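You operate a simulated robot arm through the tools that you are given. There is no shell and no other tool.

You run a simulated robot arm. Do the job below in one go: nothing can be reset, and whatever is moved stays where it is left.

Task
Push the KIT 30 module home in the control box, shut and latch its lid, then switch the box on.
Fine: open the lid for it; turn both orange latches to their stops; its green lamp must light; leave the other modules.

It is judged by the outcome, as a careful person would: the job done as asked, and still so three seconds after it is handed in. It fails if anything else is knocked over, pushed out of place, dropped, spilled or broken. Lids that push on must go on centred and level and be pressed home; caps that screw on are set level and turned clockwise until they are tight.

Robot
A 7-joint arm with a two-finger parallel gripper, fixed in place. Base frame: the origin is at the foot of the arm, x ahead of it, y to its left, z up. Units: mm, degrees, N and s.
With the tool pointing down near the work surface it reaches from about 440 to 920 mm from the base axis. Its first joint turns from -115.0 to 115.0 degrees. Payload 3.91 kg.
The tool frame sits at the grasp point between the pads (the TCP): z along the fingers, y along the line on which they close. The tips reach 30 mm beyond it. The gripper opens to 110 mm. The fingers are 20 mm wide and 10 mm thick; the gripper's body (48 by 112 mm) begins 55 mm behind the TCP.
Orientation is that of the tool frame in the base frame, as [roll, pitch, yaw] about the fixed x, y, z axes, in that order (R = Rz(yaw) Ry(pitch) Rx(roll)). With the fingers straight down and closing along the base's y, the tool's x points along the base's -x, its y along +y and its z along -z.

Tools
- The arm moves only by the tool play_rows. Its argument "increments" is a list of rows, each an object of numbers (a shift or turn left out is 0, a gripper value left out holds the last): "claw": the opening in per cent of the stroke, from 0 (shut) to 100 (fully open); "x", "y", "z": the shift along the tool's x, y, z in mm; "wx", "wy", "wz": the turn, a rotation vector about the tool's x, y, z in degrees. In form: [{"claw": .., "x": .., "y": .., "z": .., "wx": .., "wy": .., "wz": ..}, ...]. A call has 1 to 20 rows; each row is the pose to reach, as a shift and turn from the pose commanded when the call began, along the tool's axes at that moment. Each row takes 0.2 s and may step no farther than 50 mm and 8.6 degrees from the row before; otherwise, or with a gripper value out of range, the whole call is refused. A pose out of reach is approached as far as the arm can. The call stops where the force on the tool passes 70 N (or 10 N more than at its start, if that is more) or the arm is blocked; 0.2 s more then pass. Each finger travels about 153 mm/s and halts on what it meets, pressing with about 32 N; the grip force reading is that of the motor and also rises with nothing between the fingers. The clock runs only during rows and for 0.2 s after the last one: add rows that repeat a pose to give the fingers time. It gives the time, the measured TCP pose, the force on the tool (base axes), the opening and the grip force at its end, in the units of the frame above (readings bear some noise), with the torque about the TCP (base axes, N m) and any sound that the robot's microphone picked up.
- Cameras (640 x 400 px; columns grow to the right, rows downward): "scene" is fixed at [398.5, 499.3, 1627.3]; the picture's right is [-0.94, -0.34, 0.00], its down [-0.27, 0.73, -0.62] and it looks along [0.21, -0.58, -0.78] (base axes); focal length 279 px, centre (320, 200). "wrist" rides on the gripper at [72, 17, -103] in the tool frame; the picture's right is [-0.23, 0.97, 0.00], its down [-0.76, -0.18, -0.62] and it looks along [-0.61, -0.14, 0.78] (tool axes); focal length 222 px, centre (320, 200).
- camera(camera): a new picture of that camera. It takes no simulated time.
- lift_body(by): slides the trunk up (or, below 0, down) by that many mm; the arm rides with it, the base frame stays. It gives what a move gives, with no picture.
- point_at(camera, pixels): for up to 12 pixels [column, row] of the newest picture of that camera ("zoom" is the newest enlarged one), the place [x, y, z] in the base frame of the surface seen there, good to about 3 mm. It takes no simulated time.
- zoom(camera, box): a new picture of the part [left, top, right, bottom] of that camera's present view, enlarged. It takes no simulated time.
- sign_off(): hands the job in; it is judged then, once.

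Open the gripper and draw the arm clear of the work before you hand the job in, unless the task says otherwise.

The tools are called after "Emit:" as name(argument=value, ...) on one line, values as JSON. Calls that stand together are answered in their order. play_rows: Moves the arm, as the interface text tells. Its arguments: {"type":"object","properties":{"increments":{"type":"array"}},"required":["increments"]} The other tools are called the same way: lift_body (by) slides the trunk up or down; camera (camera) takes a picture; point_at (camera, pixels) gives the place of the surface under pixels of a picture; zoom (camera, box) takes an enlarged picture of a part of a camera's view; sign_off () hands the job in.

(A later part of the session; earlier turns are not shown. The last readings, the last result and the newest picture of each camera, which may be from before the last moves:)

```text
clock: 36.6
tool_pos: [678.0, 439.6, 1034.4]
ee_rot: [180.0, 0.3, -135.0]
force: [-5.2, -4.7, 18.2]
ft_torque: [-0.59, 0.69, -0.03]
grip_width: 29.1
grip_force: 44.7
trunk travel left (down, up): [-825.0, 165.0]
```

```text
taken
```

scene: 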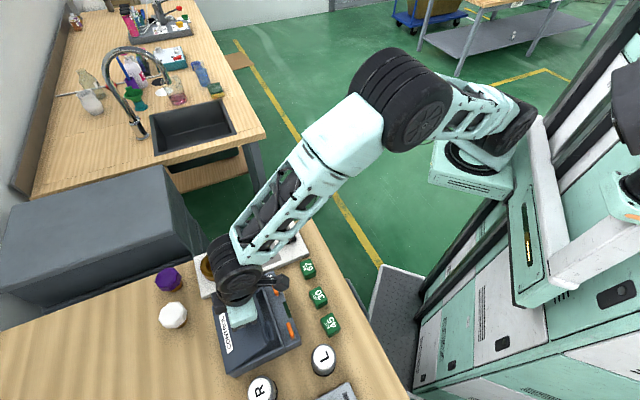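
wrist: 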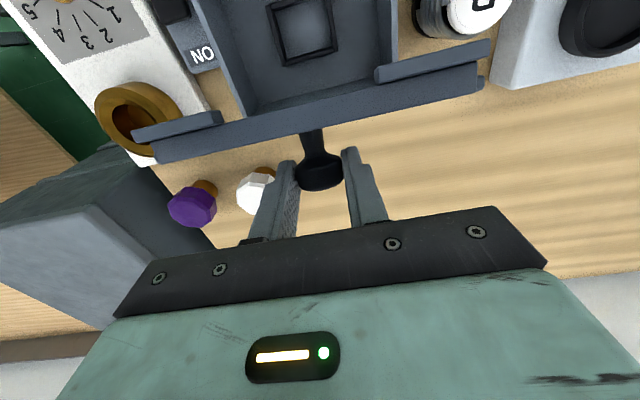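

The lid is about 80° up. I continue past vertical to about 100°, tilting the tool slightly forward for reach.

Emit:
play_rows(increments=[{"x": -4.4, "z": -0.9, "wy": -1.5}, {"x": -8.8, "z": -0.2, "wy": -3}, {"x": -13.2, "z": 0.7, "wy": -4}, {"x": -17.6, "z": 1.7, "wy": -5}, {"x": -21.8, "z": 3, "wy": -6.5}, {"x": -26, "z": 4.5, "wy": -8}, {"x": -30.2, "z": 6.2, "wy": -9}, {"x": -34.4, "z": 8, "wy": -10}, {"x": -34.4, "z": 8, "wy": -10}])

Emit:
camera(camera="wrist")

Emit:
camera(camera="scene")

```text
clock: 38.6
tool_pos: [703.1, 463.0, 1026.5]
ee_rot: [-179.9, 10.1, -135.0]
force: [-2.8, -2.3, 18.7]
ft_torque: [-0.85, 0.85, -0.02]
grip_width: 29.2
grip_force: 45.3
trunk travel left (down, up): [-825.0, 165.0]
```

```text
taken
```

wrist: 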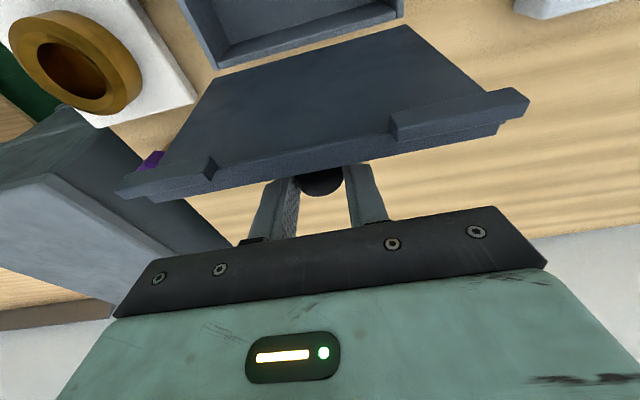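

```text
taken
```

scene: 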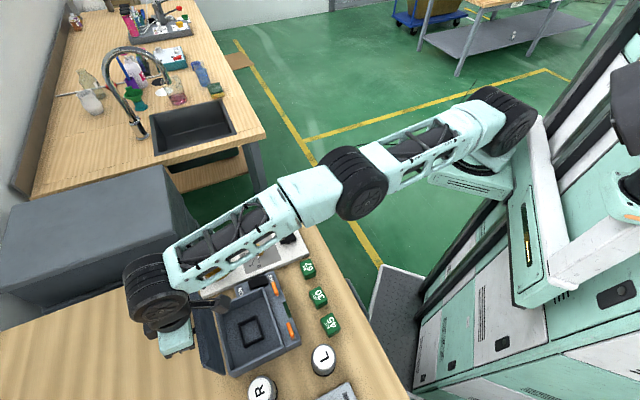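

The lid stands past vertical. I measure its inner face to find the angle before letting go.

Emit:
point_at(camera="wrist", pixels=[[380, 40], [250, 80], [320, 130], [400, 110], [200, 165], [350, 60]])

Emit:
zoom(camera="scene", box=[120, 240, 320, 390])

```text
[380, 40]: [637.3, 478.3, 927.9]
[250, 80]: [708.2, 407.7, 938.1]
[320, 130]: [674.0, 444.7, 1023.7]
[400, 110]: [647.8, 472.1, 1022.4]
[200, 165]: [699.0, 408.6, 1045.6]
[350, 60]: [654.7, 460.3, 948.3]
```

```text
2.67 times, centred on (220, 315) of scene
```

zoom: 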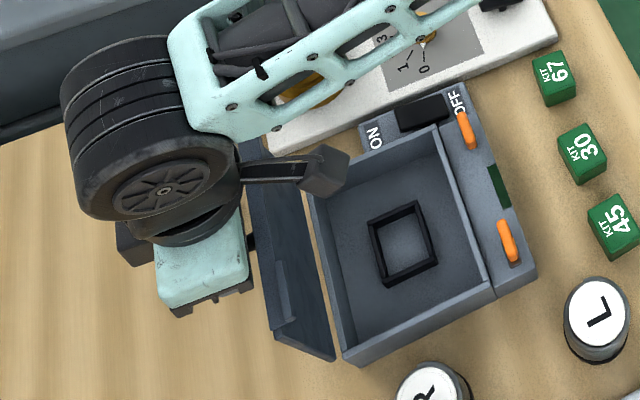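

The inner face is only about 2° past vertical (θ≈92°). I zoom on the knob and fingers to see how they sit.

Emit:
zoom(camera="wrist", box=[240, 130, 420, 250])

Emit:
point_at(camera="wrist", pixels=[[310, 183], [322, 190], [285, 190], [360, 180], [320, 155], [480, 105], [440, 128], [150, 190]])

```text
3.33 times, centred on (330, 190) of wrist
```

zoom: 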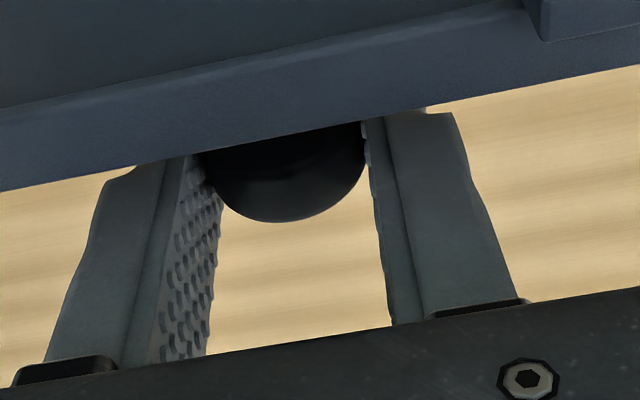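

```text
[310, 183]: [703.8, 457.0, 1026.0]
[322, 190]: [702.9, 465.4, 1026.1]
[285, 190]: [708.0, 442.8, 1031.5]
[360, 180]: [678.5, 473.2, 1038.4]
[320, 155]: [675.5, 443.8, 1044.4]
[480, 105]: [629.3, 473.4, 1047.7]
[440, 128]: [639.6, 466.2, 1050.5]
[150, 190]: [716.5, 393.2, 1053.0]
```

The knob is still centred in the pads (v≈822). I push on another few degrees to be clearly past vertical.

Emit:
play_rows(increments=[{"x": -4.5, "z": 0.6, "wy": -1}, {"x": -8.9, "z": 1.6, "wy": -2}, {"x": -12.5, "z": 3, "wy": -3}, {"x": -12.5, "z": 3, "wy": -3}])

Emit:
camera(camera="wrist")

```text
clock: 39.6
tool_pos: [712.1, 471.3, 1023.3]
ee_rot: [180.0, 12.8, -134.9]
force: [-9.8, -9.4, -2.7]
ft_torque: [-0.92, 0.99, -0.06]
grip_width: 29.1
grip_force: 44.9
trunk travel left (down, up): [-825.0, 165.0]
```

```text
taken
```

wrist: 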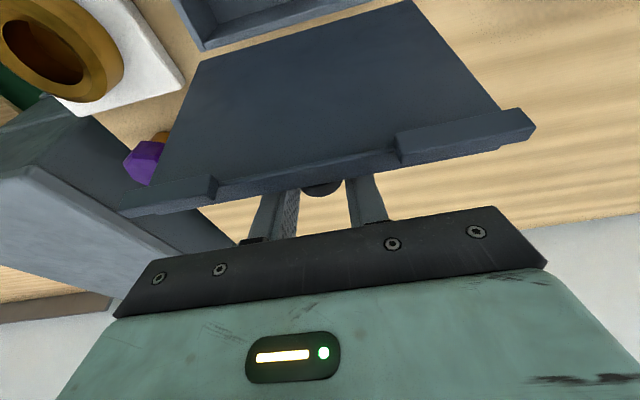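

Emit:
point_at(camera="wrist", pixels=[[380, 25], [250, 75], [320, 130], [400, 110], [200, 165], [350, 60], [300, 60], [280, 160]])

```text
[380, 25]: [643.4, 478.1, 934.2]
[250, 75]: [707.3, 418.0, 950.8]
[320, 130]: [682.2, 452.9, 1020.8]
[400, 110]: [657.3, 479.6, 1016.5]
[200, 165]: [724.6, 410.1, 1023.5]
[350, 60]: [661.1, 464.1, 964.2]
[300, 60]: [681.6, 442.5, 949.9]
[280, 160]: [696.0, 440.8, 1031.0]
```

The lid is at about 96°. I go about 6° further, watching for a stop.

Emit:
play_rows(increments=[{"x": -4.6, "z": 2.3, "wy": -1}, {"x": -9.5, "z": 5.3, "wy": -2}, {"x": -9.5, "z": 5.3, "wy": -2}])

Emit:
camera(camera="wrist")

Emit:
point_at(camera="wrist", pixels=[[380, 25], [250, 75], [320, 130], [400, 110], [200, 165], [350, 60], [300, 60], [280, 160]])

```text
clock: 40.4
tool_pos: [716.5, 475.4, 1020.8]
ee_rot: [-179.9, 14.9, -135.1]
force: [-14.6, -8.5, -10.9]
ft_torque: [-0.82, 0.92, -0.03]
grip_width: 29.2
grip_force: 44.6
out of reach, approached as far as the arm can: row 2, 3
trunk travel left (down, up): [-825.0, 165.0]
```

```text
taken
```

wrist: 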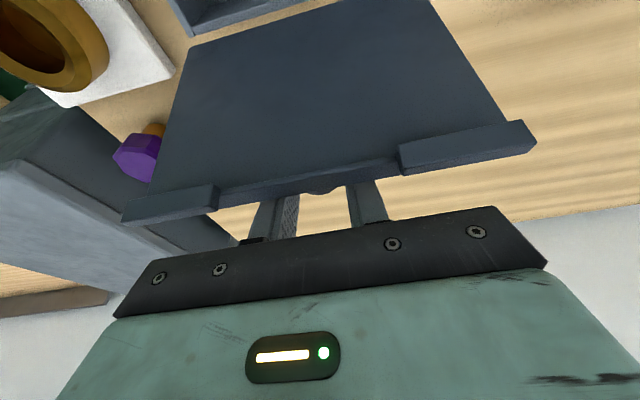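

```text
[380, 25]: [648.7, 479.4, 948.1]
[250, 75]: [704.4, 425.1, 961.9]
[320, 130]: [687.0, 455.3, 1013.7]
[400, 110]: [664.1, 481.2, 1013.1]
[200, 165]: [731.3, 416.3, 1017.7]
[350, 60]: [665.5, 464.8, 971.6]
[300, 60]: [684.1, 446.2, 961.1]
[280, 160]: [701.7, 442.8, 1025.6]
```

The lid is at about 99° and this is the arm's reach limit. I open the fingers and see whether the lid stays back.

Emit:
play_rows(increments=[{"claw": 35}, {"claw": 50}, {"claw": 50}])

Emit:
camera(camera="wrist")

Emit:
camera(camera="scene")

```text
clock: 41.2
tool_pos: [717.5, 476.7, 1023.4]
ee_rot: [180.0, 15.1, -135.1]
force: [0.6, 0.5, 0.5]
ft_torque: [0.01, -0.01, 0.03]
grip_width: 54.8
grip_force: 0.0
trunk travel left (down, up): [-825.0, 165.0]
```

```text
taken
```

wrist: 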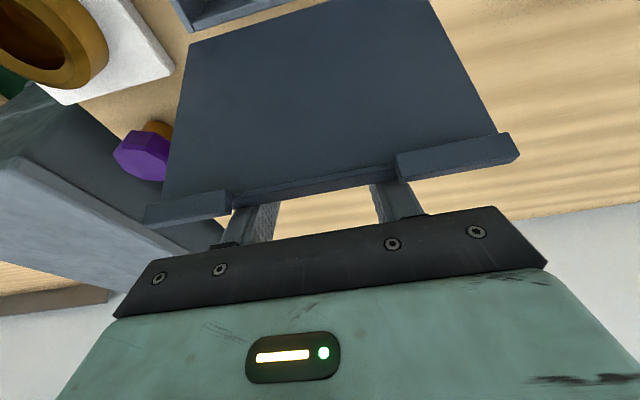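

```text
taken
```

scene: 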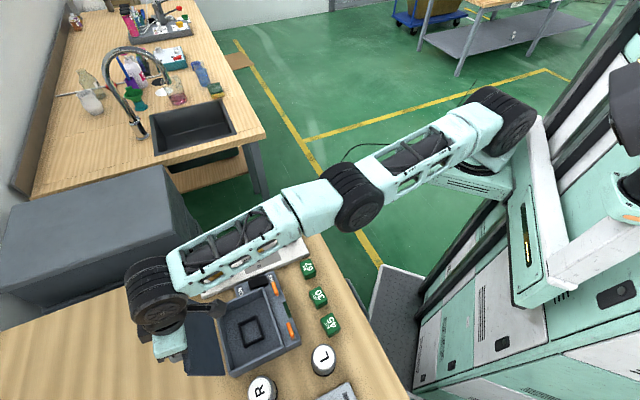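

Emit:
point_at(camera="wrist", pixels=[[380, 25], [250, 75], [320, 130], [400, 110], [200, 165], [350, 60], [300, 60], [290, 160]])

Emit:
zoom(camera="scene", box=[120, 250, 340, 400])

```text
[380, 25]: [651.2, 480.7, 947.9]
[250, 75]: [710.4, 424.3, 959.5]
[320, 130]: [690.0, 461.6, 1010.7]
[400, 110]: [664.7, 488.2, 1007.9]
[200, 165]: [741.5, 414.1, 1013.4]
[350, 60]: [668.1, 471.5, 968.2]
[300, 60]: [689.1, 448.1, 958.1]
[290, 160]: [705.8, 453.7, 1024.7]
```

```text
2.67 times, centred on (230, 325) of scene
```

zoom: 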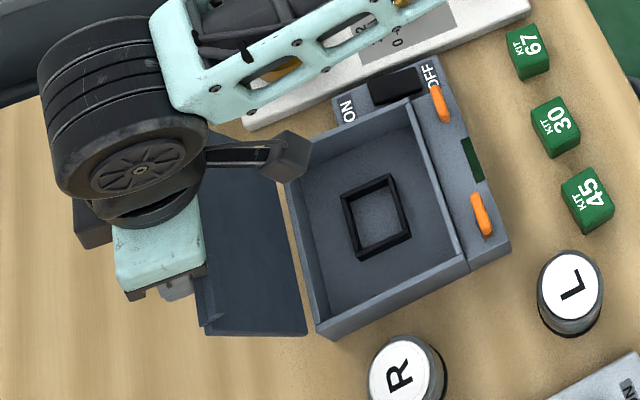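

The lid is now at about 104°, leaning back by itself. I withdraw the gripper straight up along the back of the lid, clear of its edge.

Emit:
play_rows(increments=[{"x": -1.5, "z": -12, "wy": -1}, {"x": -3, "z": -24, "wy": -3}, {"x": -4.5, "z": -36, "wy": -5}, {"x": -6, "z": -48, "wy": -7}, {"x": -7.8, "z": -60, "wy": -8}, {"x": -9, "z": -75, "wy": -8}])

Emit:
camera(camera="scene")

Emit:
camera(camera="wrist")

```text
clock: 42.6
tool_pos: [732.0, 494.5, 1094.1]
ee_rot: [180.0, 22.9, -134.9]
force: [0.2, 0.2, 0.3]
ft_torque: [0.02, -0.01, 0.0]
grip_width: 54.8
grip_force: 0.0
out of reach, approached as far as the arm can: row 2, 3, 4, 5, 6
trunk travel left (down, up): [-825.0, 165.0]
```

```text
taken
```

scene: 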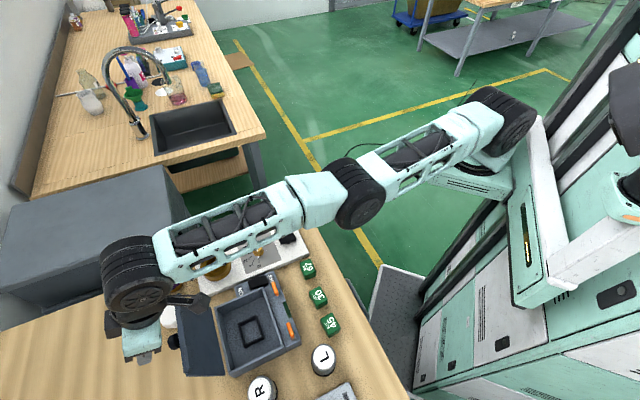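

```text
taken
```

wrist: 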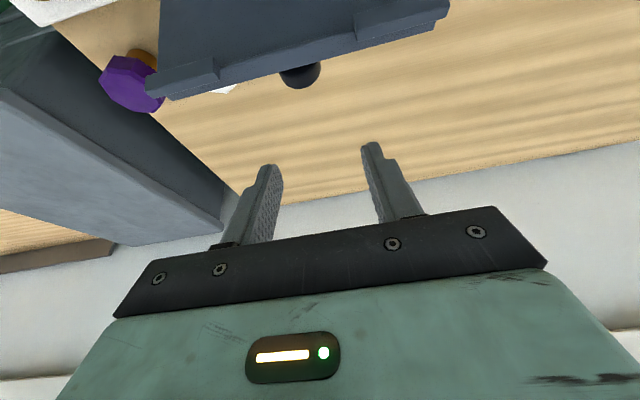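

The lid stands by itself and the gripper is clear behind it. I lift over the lid edge and come back to look down into the box.

Emit:
play_rows(increments=[{"x": 6, "z": -24.3}, {"x": 21.2, "z": -52.4}, {"x": 54.1, "z": -77.2, "wy": 2}, {"x": 90.9, "z": -92.8, "wy": 5}, {"x": 125, "z": -101.9, "wy": 9}, {"x": 165, "z": -97.1, "wy": 13}, {"x": 204.2, "z": -86.6, "wy": 17}, {"x": 237.1, "z": -68, "wy": 20}, {"x": 262.6, "z": -46.2, "wy": 23, "claw": 100}, {"x": 262.6, "z": -46.2, "wy": 23}])

Emit:
camera(camera="wrist")

Emit:
camera(camera="scene")

```text
clock: 44.8
tool_pos: [651.5, 458.2, 1035.3]
ee_rot: [-180.0, 0.0, -135.0]
force: [-0.8, 1.0, -0.3]
ft_torque: [0.04, 0.03, 0.01]
grip_width: 110.2
grip_force: 0.0
out of reach, approached as far as the arm can: row 1, 2, 3, 4, 5, 6, 7, 8, 9, 10
trunk travel left (down, up): [-825.0, 165.0]
```

```text
taken
```

wrist: 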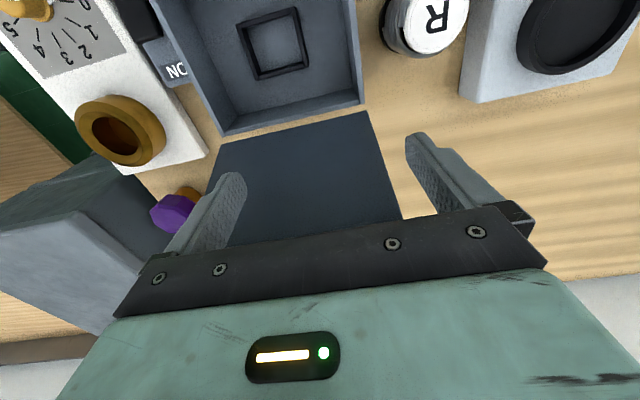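

```text
taken
```

scene: 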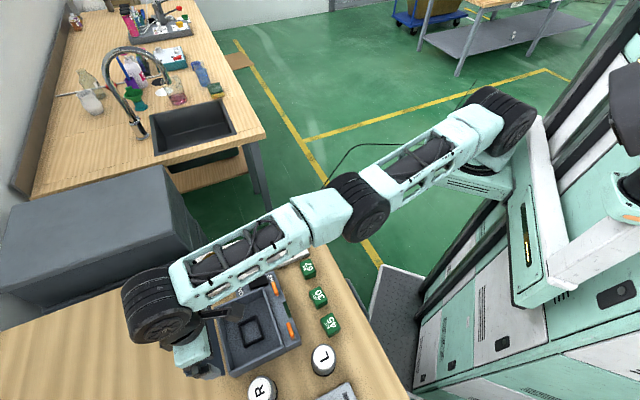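

The arm was near its stretched limit and ended at (652,458,1035), not where I asked. I check the lid's state before moving on.

Emit:
zoom(camera="scene", box=[120, 250, 340, 400])

Emit:
point_at(camera="wrist", pixels=[[300, 145], [240, 165], [370, 140], [300, 180], [340, 200], [270, 220], [375, 205], [300, 135], [275, 40], [230, 60]])

```text
2.67 times, centred on (230, 325) of scene
```

zoom: 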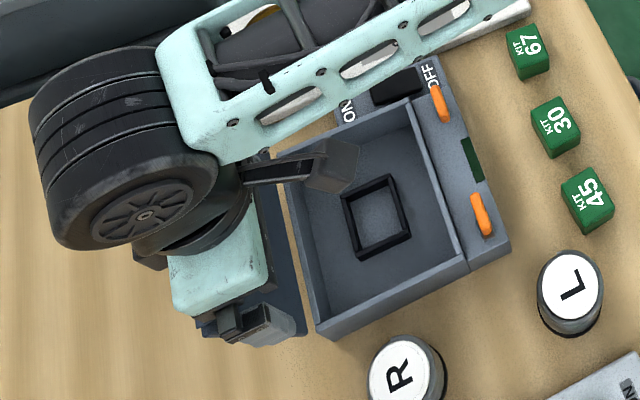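

```text
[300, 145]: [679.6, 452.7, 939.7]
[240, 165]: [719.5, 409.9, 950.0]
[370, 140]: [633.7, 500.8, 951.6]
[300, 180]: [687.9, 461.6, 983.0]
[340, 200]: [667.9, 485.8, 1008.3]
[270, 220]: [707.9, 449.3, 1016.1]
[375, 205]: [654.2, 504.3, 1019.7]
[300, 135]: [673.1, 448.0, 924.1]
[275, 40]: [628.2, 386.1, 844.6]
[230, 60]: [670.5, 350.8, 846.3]
```

The lid leans open at about 105°, untouched. I pull the tool back toward the front of the box for a view inside.

Emit:
play_rows(increments=[{"x": 30, "y": -5}, {"x": 60, "y": -10}, {"x": 90, "y": -15}, {"x": 120, "y": -20}, {"x": 150, "y": -25}, {"x": 175, "y": -30}, {"x": 175, "y": -30}])

Emit:
camera(camera="wrist")

Emit:
camera(camera="scene")

```text
clock: 46.4
tool_pos: [651.7, 456.9, 1035.6]
ee_rot: [-179.9, -0.1, -135.0]
force: [0.4, -0.7, 0.3]
ft_torque: [0.01, 0.01, -0.02]
grip_width: 110.0
grip_force: 0.0
out of reach, approached as far as the arm can: row 1, 2, 3, 4, 5, 6, 7
trunk travel left (down, up): [-825.0, 165.0]
```

```text
taken
```

wrist: 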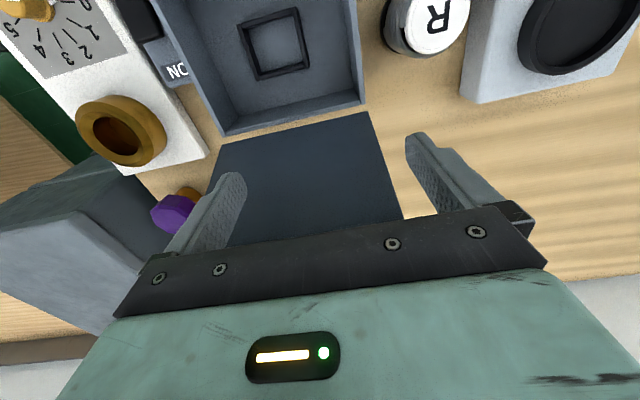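

```text
taken
```

scene: 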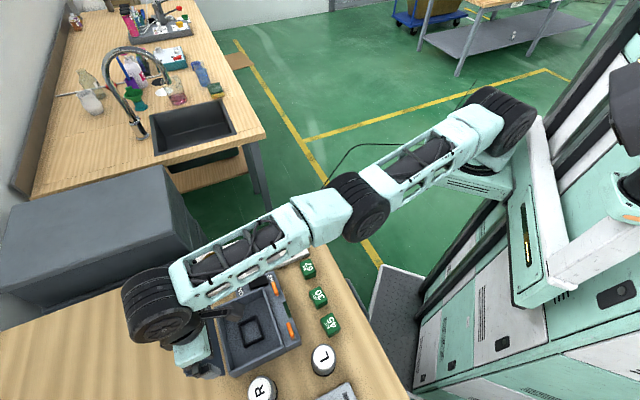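

The solver is stuck with the elbow straight. I try a straight-up move, which is safe here, to bend it free.

Emit:
play_rows(increments=[{"z": -10}, {"z": -20}, {"z": -30}, {"z": -40}])

```text
clock: 47.4
tool_pos: [653.8, 457.1, 1072.6]
ee_rot: [-180.0, 0.0, -135.1]
force: [0.3, -0.5, -0.3]
ft_torque: [0.0, -0.02, -0.03]
grip_width: 110.1
grip_force: 0.0
trunk travel left (down, up): [-825.0, 165.0]
```

Up works. Now I try drawing back toward the robot.

Emit:
play_rows(increments=[{"x": 10}, {"x": 20}, {"x": 40}, {"x": 60}, {"x": 80}])

```text
clock: 48.6
tool_pos: [642.6, 463.7, 1075.0]
ee_rot: [180.0, 0.0, -134.9]
force: [0.1, 0.4, -0.2]
ft_torque: [0.03, 0.04, -0.02]
grip_width: 109.9
grip_force: 0.1
out of reach, approached as far as the arm can: row 1, 2, 3, 4, 5
trunk travel left (down, up): [-825.0, 165.0]
```

Still blocked radially. I check the arm's shape by measuring the shoulder, elbow and wrist.

Emit:
camera(camera="scene")

Emit:
point_at(camera="scene", pixels=[[500, 115], [465, 130], [355, 205], [420, 165], [300, 210], [230, 250], [160, 290], [150, 310], [190, 350], [385, 190], [325, 215], [480, 110]])

Emit:
zoom(camera="scene", box=[100, 60, 560, 400])

```text
taken
```

scene: 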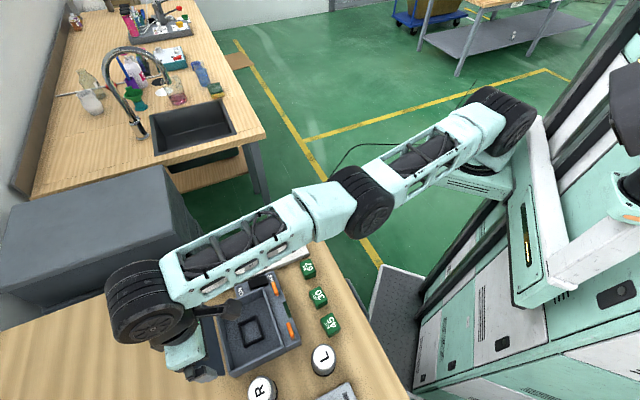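

```text
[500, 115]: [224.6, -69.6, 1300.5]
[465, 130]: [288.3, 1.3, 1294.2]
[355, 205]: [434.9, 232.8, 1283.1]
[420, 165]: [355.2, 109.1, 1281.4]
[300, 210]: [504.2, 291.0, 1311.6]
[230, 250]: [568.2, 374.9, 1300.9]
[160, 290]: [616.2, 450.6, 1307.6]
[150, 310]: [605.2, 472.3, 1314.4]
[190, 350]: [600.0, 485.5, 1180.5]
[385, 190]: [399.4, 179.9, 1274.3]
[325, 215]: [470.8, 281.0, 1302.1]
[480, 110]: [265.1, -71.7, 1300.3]
```

```text
1.18 times, centred on (330, 230) of scene
```

zoom: 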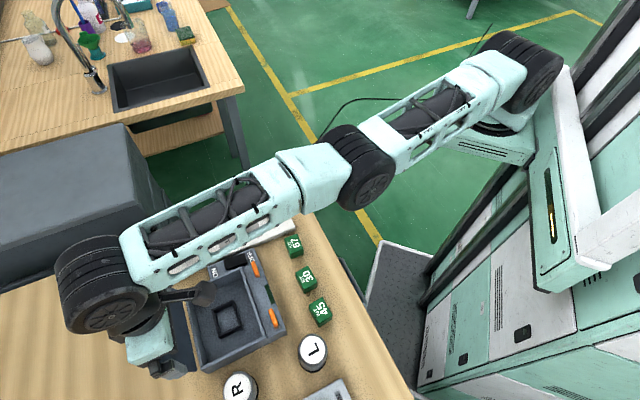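

The elbow looks slightly over-extended (elbow z 1283 below the shoulder–wrist line), so inward moves clamp at its limit. I go up first, then stretch outward well above the lid so the elbow passes through straight, then draw in.

Emit:
play_rows(increments=[{"z": -15}, {"z": -30}, {"z": -45}, {"z": -60}])

Emit:
play_rows(increments=[{"x": -15}, {"x": -30}, {"x": -45}, {"x": -60}])

Emit:
play_rows(increments=[{"x": 15}, {"x": 30}, {"x": 45}, {"x": 60}, {"x": 80}, {"x": 100}])

```text
clock: 49.6
tool_pos: [643.3, 460.7, 1135.9]
ee_rot: [179.9, 0.0, -134.9]
force: [-0.3, -0.2, -0.5]
ft_torque: [0.01, -0.02, -0.01]
grip_width: 110.0
grip_force: 0.1
trunk travel left (down, up): [-825.0, 165.0]
```

```text
clock: 50.6
tool_pos: [647.9, 457.7, 1129.4]
ee_rot: [180.0, 0.0, -134.9]
force: [-0.9, -0.4, 0.3]
ft_torque: [0.01, 0.0, 0.02]
grip_width: 110.0
grip_force: 0.2
out of reach, approached as far as the arm can: row 1, 2, 3, 4
trunk travel left (down, up): [-825.0, 165.0]
```

```text
clock: 52.0
tool_pos: [636.7, 462.4, 1137.8]
ee_rot: [-180.0, -0.1, -135.0]
force: [0.1, -0.8, -0.3]
ft_torque: [0.0, -0.03, 0.03]
grip_width: 109.7
grip_force: 0.1
out of reach, approached as far as the arm can: row 1, 2, 3, 4, 5, 6
trunk travel left (down, up): [-825.0, 165.0]
```

Moving up pushes the elbow the wrong way while moving down should bend it the right way, so I raise along the reach sphere and then descend with a slight outward bias (staying in front of the lid, above z≈1040).

Emit:
play_rows(increments=[{"x": 5, "z": -30}, {"x": 9, "z": -60}, {"x": 14, "z": -90}, {"x": 20, "z": -120}, {"x": 28, "z": -150}])

Emit:
play_rows(increments=[{"x": -5, "z": 25}, {"x": -12, "z": 50}, {"x": -18, "z": 75}, {"x": -24, "z": 100}, {"x": -29, "z": 125}, {"x": -33, "z": 150}, {"x": -35, "z": 175}, {"x": -36, "z": 200}, {"x": -36, "z": 220}])

Emit:
play_rows(increments=[{"x": 10}, {"x": 20}, {"x": 30}, {"x": 45}])

```text
clock: 53.2
tool_pos: [612.6, 436.9, 1286.0]
ee_rot: [-180.0, 0.1, -135.0]
force: [-0.4, 0.1, -0.4]
ft_torque: [0.01, -0.04, -0.03]
grip_width: 110.0
grip_force: 0.1
out of reach, approached as far as the arm can: row 3, 4, 5
trunk travel left (down, up): [-825.0, 165.0]
```

```text
clock: 55.2
tool_pos: [639.5, 461.7, 1065.7]
ee_rot: [-180.0, 0.0, -134.9]
force: [-0.4, 0.0, -0.3]
ft_torque: [0.01, 0.0, 0.04]
grip_width: 110.0
grip_force: 0.1
trunk travel left (down, up): [-825.0, 165.0]
```

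```text
clock: 56.2
tool_pos: [606.5, 429.4, 1067.0]
ee_rot: [179.9, 0.1, -135.0]
force: [-0.7, 0.7, 0.0]
ft_torque: [0.0, 0.01, -0.02]
grip_width: 109.9
grip_force: 0.2
trunk travel left (down, up): [-825.0, 165.0]
```

The elbow is unlocked. I move back to a viewing pose in front of the box.

Emit:
play_rows(increments=[{"x": 25, "y": -8}, {"x": 50, "y": -16}, {"x": 75, "y": -24, "z": 10}, {"x": 100, "y": -32, "z": 20}, {"x": 125, "y": -40, "z": 30}, {"x": 125, "y": -40, "z": 30}])

Emit:
camera(camera="wrist")

Emit:
camera(camera="scene")

```text
clock: 57.6
tool_pos: [545.5, 313.2, 1035.3]
ee_rot: [-180.0, 0.0, -135.0]
force: [0.1, 0.5, 0.5]
ft_torque: [-0.03, 0.0, -0.01]
grip_width: 110.2
grip_force: 0.1
trunk travel left (down, up): [-825.0, 165.0]
```

```text
taken
```

wrist: 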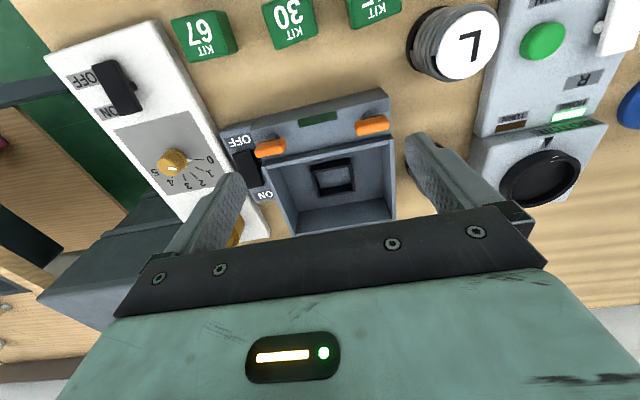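

```text
taken
```

scene: 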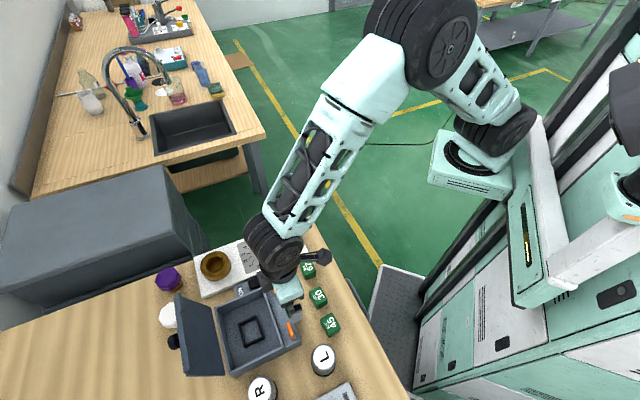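

Clear view of the open box; the socket is a black square frame on the box floor at scene (250,330). I zoom and measure it.

Emit:
zoom(camera="scene", box=[210, 285, 310, 380])

Emit:
zoom(camera="wrist", box=[230, 90, 430, 240])

```text
4.21 times, centred on (260, 332) of scene
```

zoom: 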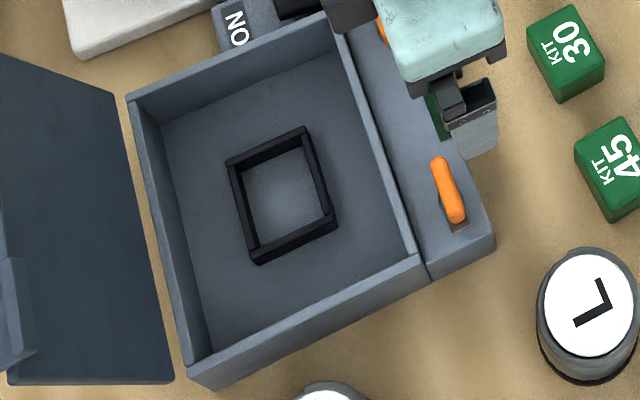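

```text
2.67 times, centred on (330, 165) of wrist
```

zoom: 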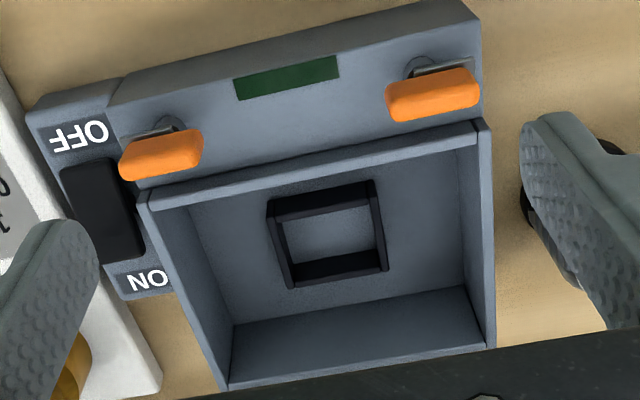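

I measure the socket rim and floor, and the box's rims, in the wrist zoom.

Emit:
point_at(camera="zoom", pixels=[[277, 215], [283, 250], [289, 275], [320, 192], [335, 235], [376, 210], [380, 245], [384, 262], [340, 268], [320, 275], [240, 270], [430, 180]])

Emit:
point_at(camera="zoom", pixels=[[315, 165], [150, 200], [482, 130], [225, 385], [490, 340], [272, 199], [372, 184], [290, 285], [386, 268], [313, 205], [350, 199], [330, 215]])

Emit:
zoom(camera="scene", box=[210, 285, 310, 380])

Emit:
point_at(camera="zoom", pixels=[[232, 160], [305, 130], [336, 225], [257, 260], [240, 200], [270, 145], [320, 185], [295, 242], [285, 195], [190, 180], [380, 240], [300, 310]])

```text
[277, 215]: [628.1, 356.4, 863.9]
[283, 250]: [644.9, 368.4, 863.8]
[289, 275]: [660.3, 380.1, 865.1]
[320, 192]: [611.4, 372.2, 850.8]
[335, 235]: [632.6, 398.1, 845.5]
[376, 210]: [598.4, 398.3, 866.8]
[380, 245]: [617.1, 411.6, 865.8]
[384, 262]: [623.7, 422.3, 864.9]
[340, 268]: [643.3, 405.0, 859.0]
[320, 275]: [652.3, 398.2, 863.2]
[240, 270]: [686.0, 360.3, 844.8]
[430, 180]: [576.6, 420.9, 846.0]
```

```text
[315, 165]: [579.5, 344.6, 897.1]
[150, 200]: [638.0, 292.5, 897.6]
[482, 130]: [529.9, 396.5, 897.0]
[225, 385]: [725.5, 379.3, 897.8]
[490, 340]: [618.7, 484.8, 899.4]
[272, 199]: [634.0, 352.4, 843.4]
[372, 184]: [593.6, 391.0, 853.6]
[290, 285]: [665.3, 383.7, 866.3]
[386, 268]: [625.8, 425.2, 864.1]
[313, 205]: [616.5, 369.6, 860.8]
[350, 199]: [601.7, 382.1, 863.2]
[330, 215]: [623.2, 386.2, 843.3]
```

```text
4.21 times, centred on (260, 332) of scene
```

zoom: 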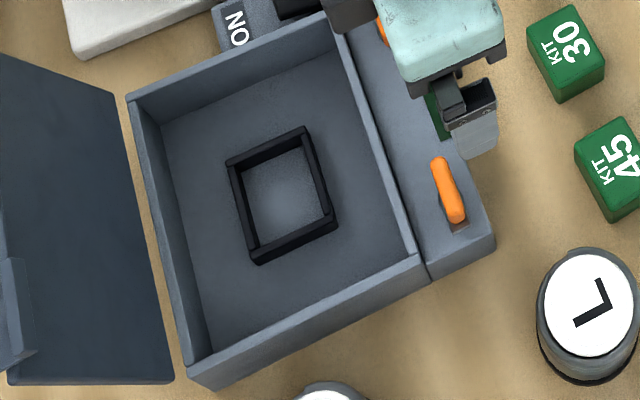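

```text
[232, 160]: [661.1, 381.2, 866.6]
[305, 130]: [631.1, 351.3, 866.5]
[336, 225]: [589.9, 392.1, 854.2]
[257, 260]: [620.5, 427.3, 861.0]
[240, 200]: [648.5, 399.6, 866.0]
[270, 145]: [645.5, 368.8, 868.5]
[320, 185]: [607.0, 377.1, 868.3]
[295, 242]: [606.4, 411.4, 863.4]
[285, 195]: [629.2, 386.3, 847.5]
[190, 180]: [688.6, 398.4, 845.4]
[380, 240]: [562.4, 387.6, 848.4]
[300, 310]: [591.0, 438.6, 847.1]
```

The socket is a black frame about 58×44 mm outside with its rim at z≈865 and floor at 845. I tilt the camera to look almost straight down into it for details.

Emit:
play_rows(increments=[{"x": -14, "y": 3, "z": 10, "wy": 4}, {"x": -28, "y": 6, "z": 20, "wy": 8}, {"x": -42, "y": 9, "z": 30, "wy": 12}, {"x": -56, "y": 11, "z": 40, "wy": 16}, {"x": -70, "y": 12, "z": 50, "wy": 20}, {"x": -70, "y": 12, "z": 50, "wy": 20}])

Emit:
camera(camera="wrist")

Emit:
zoom(camera="wrist", box=[230, 60, 430, 220])

```text
clock: 59.0
tool_pos: [586.9, 371.1, 986.1]
ee_rot: [180.0, -20.0, -135.1]
force: [-0.2, 0.1, -0.4]
ft_torque: [0.02, 0.0, 0.01]
grip_width: 109.9
grip_force: 0.0
trunk travel left (down, up): [-825.0, 165.0]
```

```text
taken
```

wrist: 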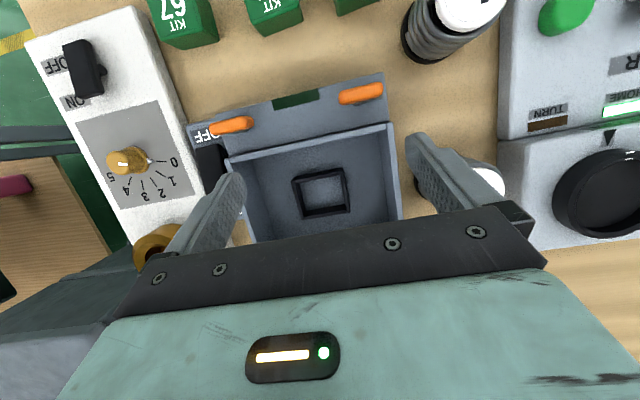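

```text
2.50 times, centred on (330, 140) of wrist
```

zoom: 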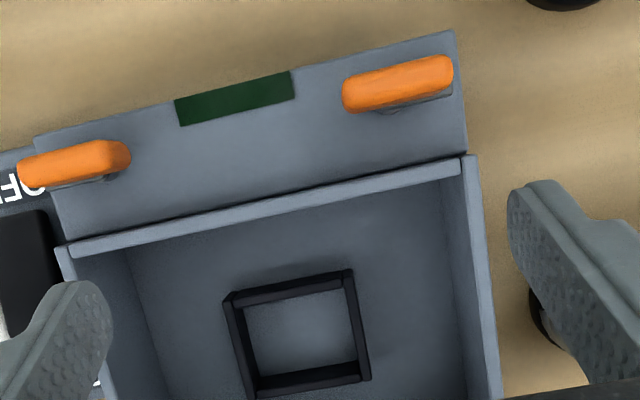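

Now a tighter zoom on the socket for its corners and any key.

Emit:
zoom(camera="wrist", box=[280, 155, 370, 225])

Emit:
point_at(camera="zoom", pixels=[[95, 180], [120, 300], [105, 240], [150, 400], [460, 130], [490, 290], [480, 210], [220, 130], [350, 100], [300, 360], [420, 340], [300, 230]])

```text
5.71 times, centred on (325, 190) of wrist
```

zoom: 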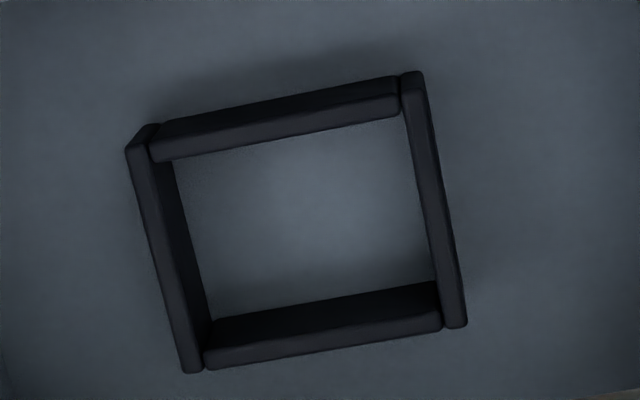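

```text
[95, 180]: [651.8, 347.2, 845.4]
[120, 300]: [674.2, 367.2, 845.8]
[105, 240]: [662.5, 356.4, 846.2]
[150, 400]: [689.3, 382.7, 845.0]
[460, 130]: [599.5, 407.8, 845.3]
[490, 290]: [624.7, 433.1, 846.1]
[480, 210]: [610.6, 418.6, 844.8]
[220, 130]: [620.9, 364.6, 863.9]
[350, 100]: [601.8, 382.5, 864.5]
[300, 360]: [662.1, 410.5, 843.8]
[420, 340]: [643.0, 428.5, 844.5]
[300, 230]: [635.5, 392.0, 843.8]
```

I measure the rim's top faces with pixels on the bars themselves.

Emit:
point_at(camera="zoom", pixels=[[145, 180], [160, 240], [175, 300], [190, 355], [418, 100], [428, 160], [440, 220], [455, 300], [180, 150], [380, 108], [240, 358], [420, 328]])

Emit:
point_at(camera="zoom", pixels=[[176, 180], [195, 250], [410, 150], [425, 230], [230, 150], [360, 128], [270, 300], [400, 280], [134, 150], [190, 370], [420, 80], [463, 322]])

```text
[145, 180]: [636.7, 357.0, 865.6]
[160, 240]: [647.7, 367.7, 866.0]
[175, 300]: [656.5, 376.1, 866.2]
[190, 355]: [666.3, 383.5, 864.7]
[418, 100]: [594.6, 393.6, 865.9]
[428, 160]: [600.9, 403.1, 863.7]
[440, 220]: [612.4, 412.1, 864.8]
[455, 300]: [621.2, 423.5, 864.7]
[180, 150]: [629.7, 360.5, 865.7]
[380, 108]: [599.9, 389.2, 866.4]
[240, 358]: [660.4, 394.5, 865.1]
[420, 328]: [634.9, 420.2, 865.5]
```

```text
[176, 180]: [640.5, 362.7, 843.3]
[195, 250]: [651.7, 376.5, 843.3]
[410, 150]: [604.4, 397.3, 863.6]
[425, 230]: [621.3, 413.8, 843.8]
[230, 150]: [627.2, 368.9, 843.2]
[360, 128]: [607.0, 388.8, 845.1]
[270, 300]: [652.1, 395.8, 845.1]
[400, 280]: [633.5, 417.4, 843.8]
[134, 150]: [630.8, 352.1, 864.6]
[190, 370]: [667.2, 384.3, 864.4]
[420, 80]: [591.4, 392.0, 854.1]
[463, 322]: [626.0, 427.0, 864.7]
```

The socket centre is u≈−169.6, v≈723 (x≈631, y≈391), opening about 52×41 mm, aligned with the box. Now I move the camera back over KIT 30 to measure it the same way.

Emit:
play_rows(increments=[{"x": 30, "z": 11}, {"x": 60, "z": 22}, {"x": 90, "z": 33}, {"x": 120, "z": 44}, {"x": 150, "z": 54.6}, {"x": 172, "z": 62.6}, {"x": 172, "z": 62.6}])

Emit:
camera(camera="wrist")

```text
clock: 60.6
tool_pos: [458.6, 241.7, 985.6]
ee_rot: [-180.0, -20.0, -134.9]
force: [-0.3, -0.4, -0.5]
ft_torque: [-0.02, 0.02, 0.01]
grip_width: 109.9
grip_force: 0.1
trunk travel left (down, up): [-825.0, 165.0]
```

```text
taken
```

wrist: 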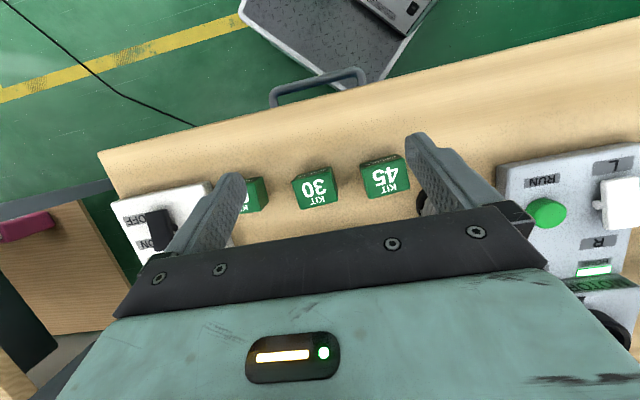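

KIT 30 is at (315,188). I zoom in and measure its top corners and base.

Emit:
zoom(camera="wrist", box=[280, 155, 350, 215])

Emit:
point_at(camera="zoom", pixels=[[320, 200], [100, 200], [200, 200], [450, 200], [300, 120], [300, 320]])

```text
6.67 times, centred on (315, 185) of wrist
```

zoom: 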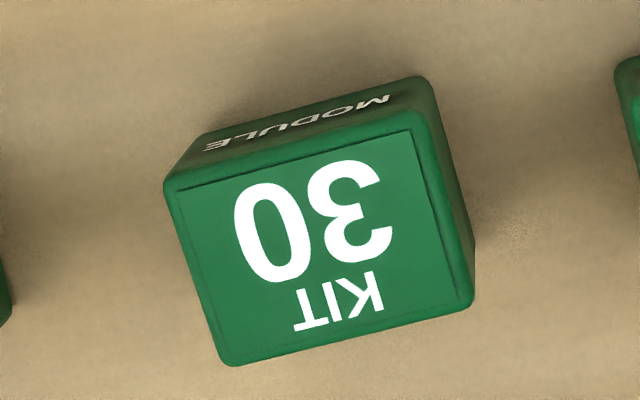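

```text
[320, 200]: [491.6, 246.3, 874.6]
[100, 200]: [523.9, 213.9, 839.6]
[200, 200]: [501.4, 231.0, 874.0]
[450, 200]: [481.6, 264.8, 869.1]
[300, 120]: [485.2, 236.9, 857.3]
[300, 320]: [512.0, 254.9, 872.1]
```

I query the top face's edges and corners.

Emit:
point_at(camera="zoom", pixels=[[172, 195], [190, 260], [215, 335], [228, 358], [300, 345], [400, 322], [460, 300], [440, 220], [420, 145], [412, 135], [300, 165], [230, 182]])

Emit:
point_at(camera="zoom", pixels=[[168, 190], [180, 235], [205, 310], [222, 355], [455, 310], [450, 260], [430, 180], [415, 130], [350, 146], [270, 166], [350, 333], [265, 352]])

```text
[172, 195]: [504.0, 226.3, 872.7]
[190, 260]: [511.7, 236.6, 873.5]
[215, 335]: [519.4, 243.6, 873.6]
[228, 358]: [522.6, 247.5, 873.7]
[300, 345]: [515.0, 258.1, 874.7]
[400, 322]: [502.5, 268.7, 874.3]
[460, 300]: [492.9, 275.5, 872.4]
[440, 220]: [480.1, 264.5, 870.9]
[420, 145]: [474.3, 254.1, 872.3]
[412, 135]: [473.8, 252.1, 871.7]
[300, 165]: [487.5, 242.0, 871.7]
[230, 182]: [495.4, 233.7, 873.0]
```

```text
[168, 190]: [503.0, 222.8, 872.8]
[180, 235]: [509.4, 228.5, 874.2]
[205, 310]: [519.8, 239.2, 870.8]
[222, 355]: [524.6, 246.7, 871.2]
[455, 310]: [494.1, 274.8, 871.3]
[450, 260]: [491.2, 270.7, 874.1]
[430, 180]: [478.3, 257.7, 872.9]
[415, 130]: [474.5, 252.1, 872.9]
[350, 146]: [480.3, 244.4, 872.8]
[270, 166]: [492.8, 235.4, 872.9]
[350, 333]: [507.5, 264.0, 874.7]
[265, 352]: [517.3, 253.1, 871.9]
```

KIT 30's top is about 42×32 mm, centre ≈(499,250), yaw ≈136°. I measure the neighbours' nearest edges to choose finger clearance.

Emit:
zoom(camera="wrist", box=[235, 140, 425, 230])

Emit:
point_at(camera="zoom", pixels=[[98, 140], [105, 165], [113, 220], [95, 200], [425, 90], [430, 130], [440, 180], [450, 200], [500, 130], [190, 160], [345, 150], [270, 160]])

```text
3.37 times, centred on (330, 185) of wrist
```

zoom: 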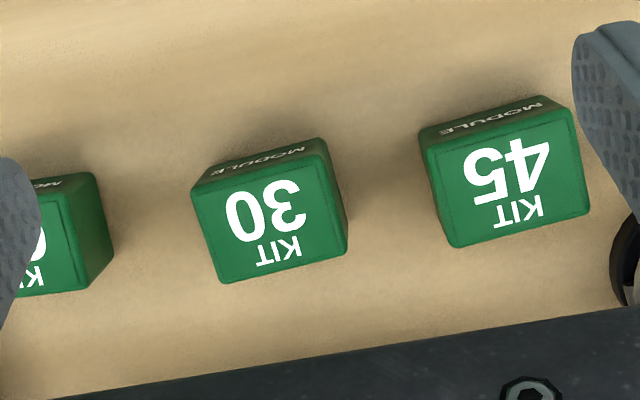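

```text
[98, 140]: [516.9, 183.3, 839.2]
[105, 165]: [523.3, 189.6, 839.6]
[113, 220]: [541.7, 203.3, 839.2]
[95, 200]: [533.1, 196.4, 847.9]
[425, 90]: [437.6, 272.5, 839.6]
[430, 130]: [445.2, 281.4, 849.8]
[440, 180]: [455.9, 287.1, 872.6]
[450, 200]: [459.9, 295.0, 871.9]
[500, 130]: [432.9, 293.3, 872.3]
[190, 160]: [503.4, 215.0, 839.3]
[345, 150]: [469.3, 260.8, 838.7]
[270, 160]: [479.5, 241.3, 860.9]
```

The gaps to the neighbours are 36–39 mm, so gripping along the long side is safe with the fingers at 60 mm. I set the tool upright over KIT 30.

Emit:
play_rows(increments=[{"claw": 55, "x": -10, "y": -5.6, "z": 3, "wy": -5}, {"x": -20, "y": -11.3, "z": 6, "wy": -10}, {"x": -30, "y": -17, "z": 9, "wy": -15}, {"x": -40.5, "y": -22.6, "z": 12.5, "wy": -20}, {"x": -40.5, "y": -22.6, "z": 12.5, "wy": -20}])

Emit:
play_rows(increments=[{"wz": -2.5}, {"wz": -2.5}])

Emit:
camera(camera="wrist")

```text
clock: 61.8
tool_pos: [498.3, 250.4, 961.0]
ee_rot: [180.0, 0.1, -134.8]
force: [0.4, 0.3, 0.3]
ft_torque: [0.0, 0.0, 0.01]
grip_width: 60.5
grip_force: 0.0
trunk travel left (down, up): [-825.0, 165.0]
```

```text
clock: 62.4
tool_pos: [497.7, 252.1, 960.6]
ee_rot: [-180.0, -0.1, -132.5]
force: [-0.1, 0.2, 0.2]
ft_torque: [-0.01, 0.02, -0.01]
grip_width: 60.5
grip_force: 0.2
trunk travel left (down, up): [-825.0, 165.0]
```

```text
taken
```

wrist: 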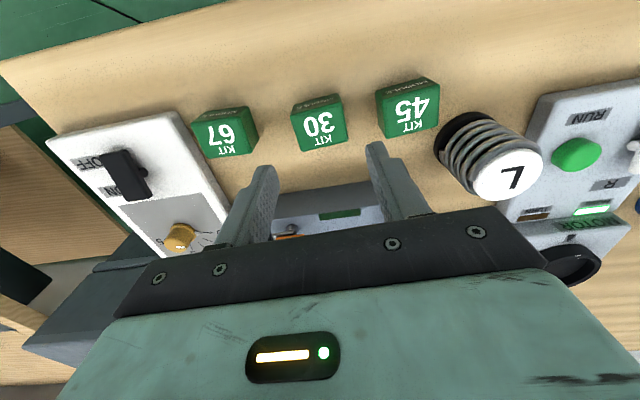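

KIT 30 is between and ahead of the fingers. I descend 50 mm and look again before the last bit.

Emit:
play_rows(increments=[{"z": 15}, {"z": 30}, {"z": 45}, {"z": 52}, {"z": 52}])

Emit:
camera(camera="wrist")

Emit:
zoom(camera="scene", box=[250, 230, 370, 350])

```text
clock: 63.6
tool_pos: [497.0, 250.8, 908.3]
ee_rot: [-180.0, 0.0, -132.5]
force: [-0.1, -0.6, -0.6]
ft_torque: [-0.03, -0.01, -0.01]
grip_width: 60.5
grip_force: 0.2
trunk travel left (down, up): [-825.0, 165.0]
```

```text
taken
```

wrist: 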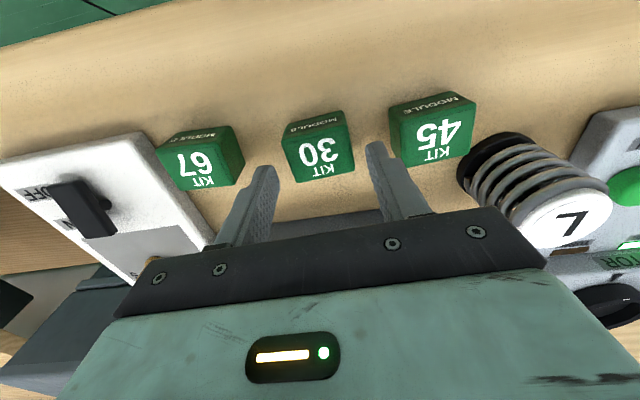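

```text
3.33 times, centred on (310, 290) of scene
```

zoom: 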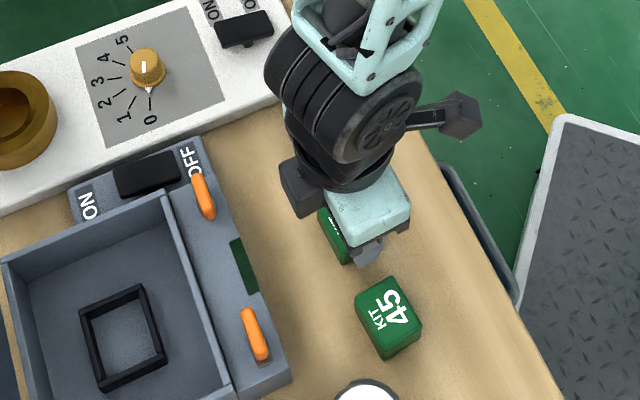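

Fingers straddle the module with clear gaps. I lower 16 mm with a 2 mm sideways trim and close on it.

Emit:
play_rows(increments=[{"y": -1, "z": 6}, {"y": -2, "z": 12}, {"y": -2, "z": 16}, {"y": -2, "z": 16, "claw": 45}, {"y": -2, "z": 16, "claw": 36}, {"y": -2, "z": 16, "claw": 32}, {"y": -2, "z": 16, "claw": 32}, {"y": -2, "z": 16, "claw": 32}])

Emit:
camera(camera="wrist")

```text
clock: 65.4
tool_pos: [499.6, 250.4, 892.5]
ee_rot: [-180.0, 0.0, -132.5]
force: [1.0, -0.4, 0.3]
ft_torque: [0.07, 0.01, -0.01]
grip_width: 45.1
grip_force: 32.4
trunk travel left (down, up): [-825.0, 165.0]
```

```text
taken
```

wrist: 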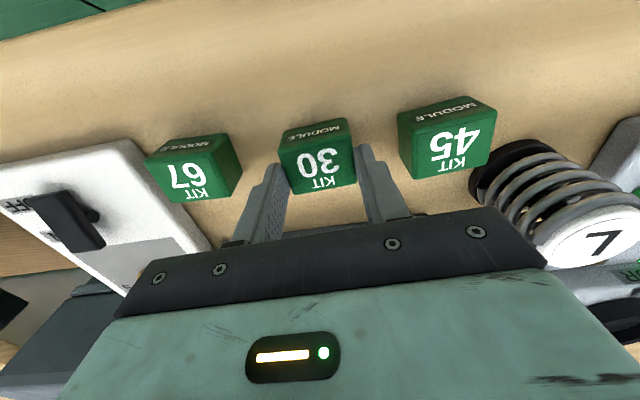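

Gripped at 45 mm, 32 N. I measure where the module sits in the grip before lifting.

Emit:
zoom(camera="wrist", box=[260, 100, 380, 210])

Emit:
point_at(camera="zoom", pixels=[[110, 190], [150, 335], [340, 165], [355, 290], [250, 180], [250, 320], [200, 160], [330, 130]])

```text
3.64 times, centred on (320, 155) of wrist
```

zoom: 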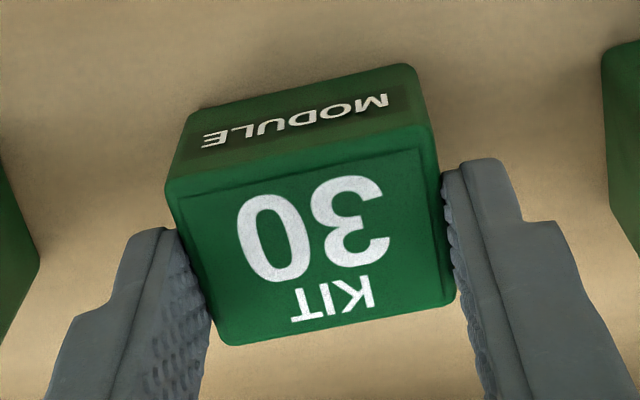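

```text
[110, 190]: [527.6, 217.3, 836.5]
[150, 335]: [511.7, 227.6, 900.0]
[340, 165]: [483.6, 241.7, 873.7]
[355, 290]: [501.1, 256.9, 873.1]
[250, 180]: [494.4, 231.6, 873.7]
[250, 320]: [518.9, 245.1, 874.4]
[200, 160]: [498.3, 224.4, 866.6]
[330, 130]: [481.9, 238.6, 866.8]
```

I query the front and back top edges for the module's centre along v.

Emit:
point_at(camera="zoom", pixels=[[175, 200], [240, 185], [300, 170], [370, 158], [425, 148], [235, 338], [290, 332], [340, 325], [400, 315], [448, 303], [180, 215], [440, 200]])

```text
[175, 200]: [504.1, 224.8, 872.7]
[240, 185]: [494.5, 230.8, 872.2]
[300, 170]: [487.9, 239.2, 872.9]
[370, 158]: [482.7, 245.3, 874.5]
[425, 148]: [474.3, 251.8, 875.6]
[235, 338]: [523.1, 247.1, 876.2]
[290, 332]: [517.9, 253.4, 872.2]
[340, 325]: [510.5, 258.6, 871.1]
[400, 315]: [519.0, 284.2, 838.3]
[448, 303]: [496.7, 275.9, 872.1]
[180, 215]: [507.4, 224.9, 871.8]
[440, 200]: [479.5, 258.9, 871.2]
```

The module is centred in the grip (within 1 mm). I lift it straight up 108 mm.

Emit:
play_rows(increments=[{"z": -3}, {"z": -15}, {"z": -30}, {"z": -50}, {"z": -70}, {"z": -90}, {"z": -108}, {"z": -108}])

Emit:
camera(camera="scene")

Emit:
camera(camera="wrist")

```text
clock: 67.2
tool_pos: [500.6, 249.7, 1000.7]
ee_rot: [-180.0, 0.0, -132.5]
force: [-0.1, 0.6, -0.6]
ft_torque: [-0.06, -0.03, 0.01]
grip_width: 45.0
grip_force: 32.5
trunk travel left (down, up): [-825.0, 165.0]
```

```text
taken
```

scene: 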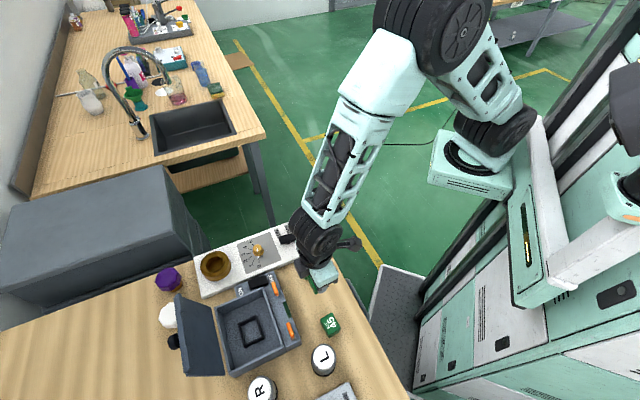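

```text
taken
```

wrist: 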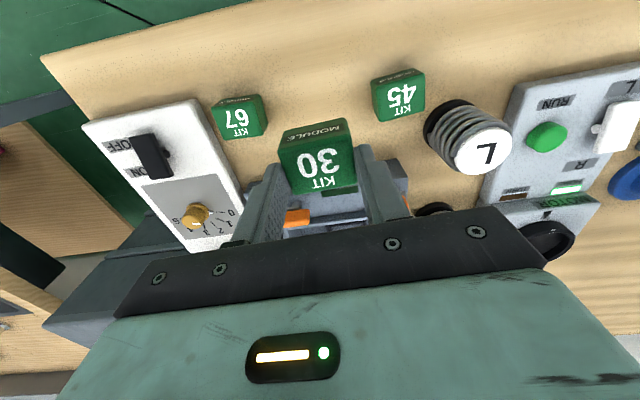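

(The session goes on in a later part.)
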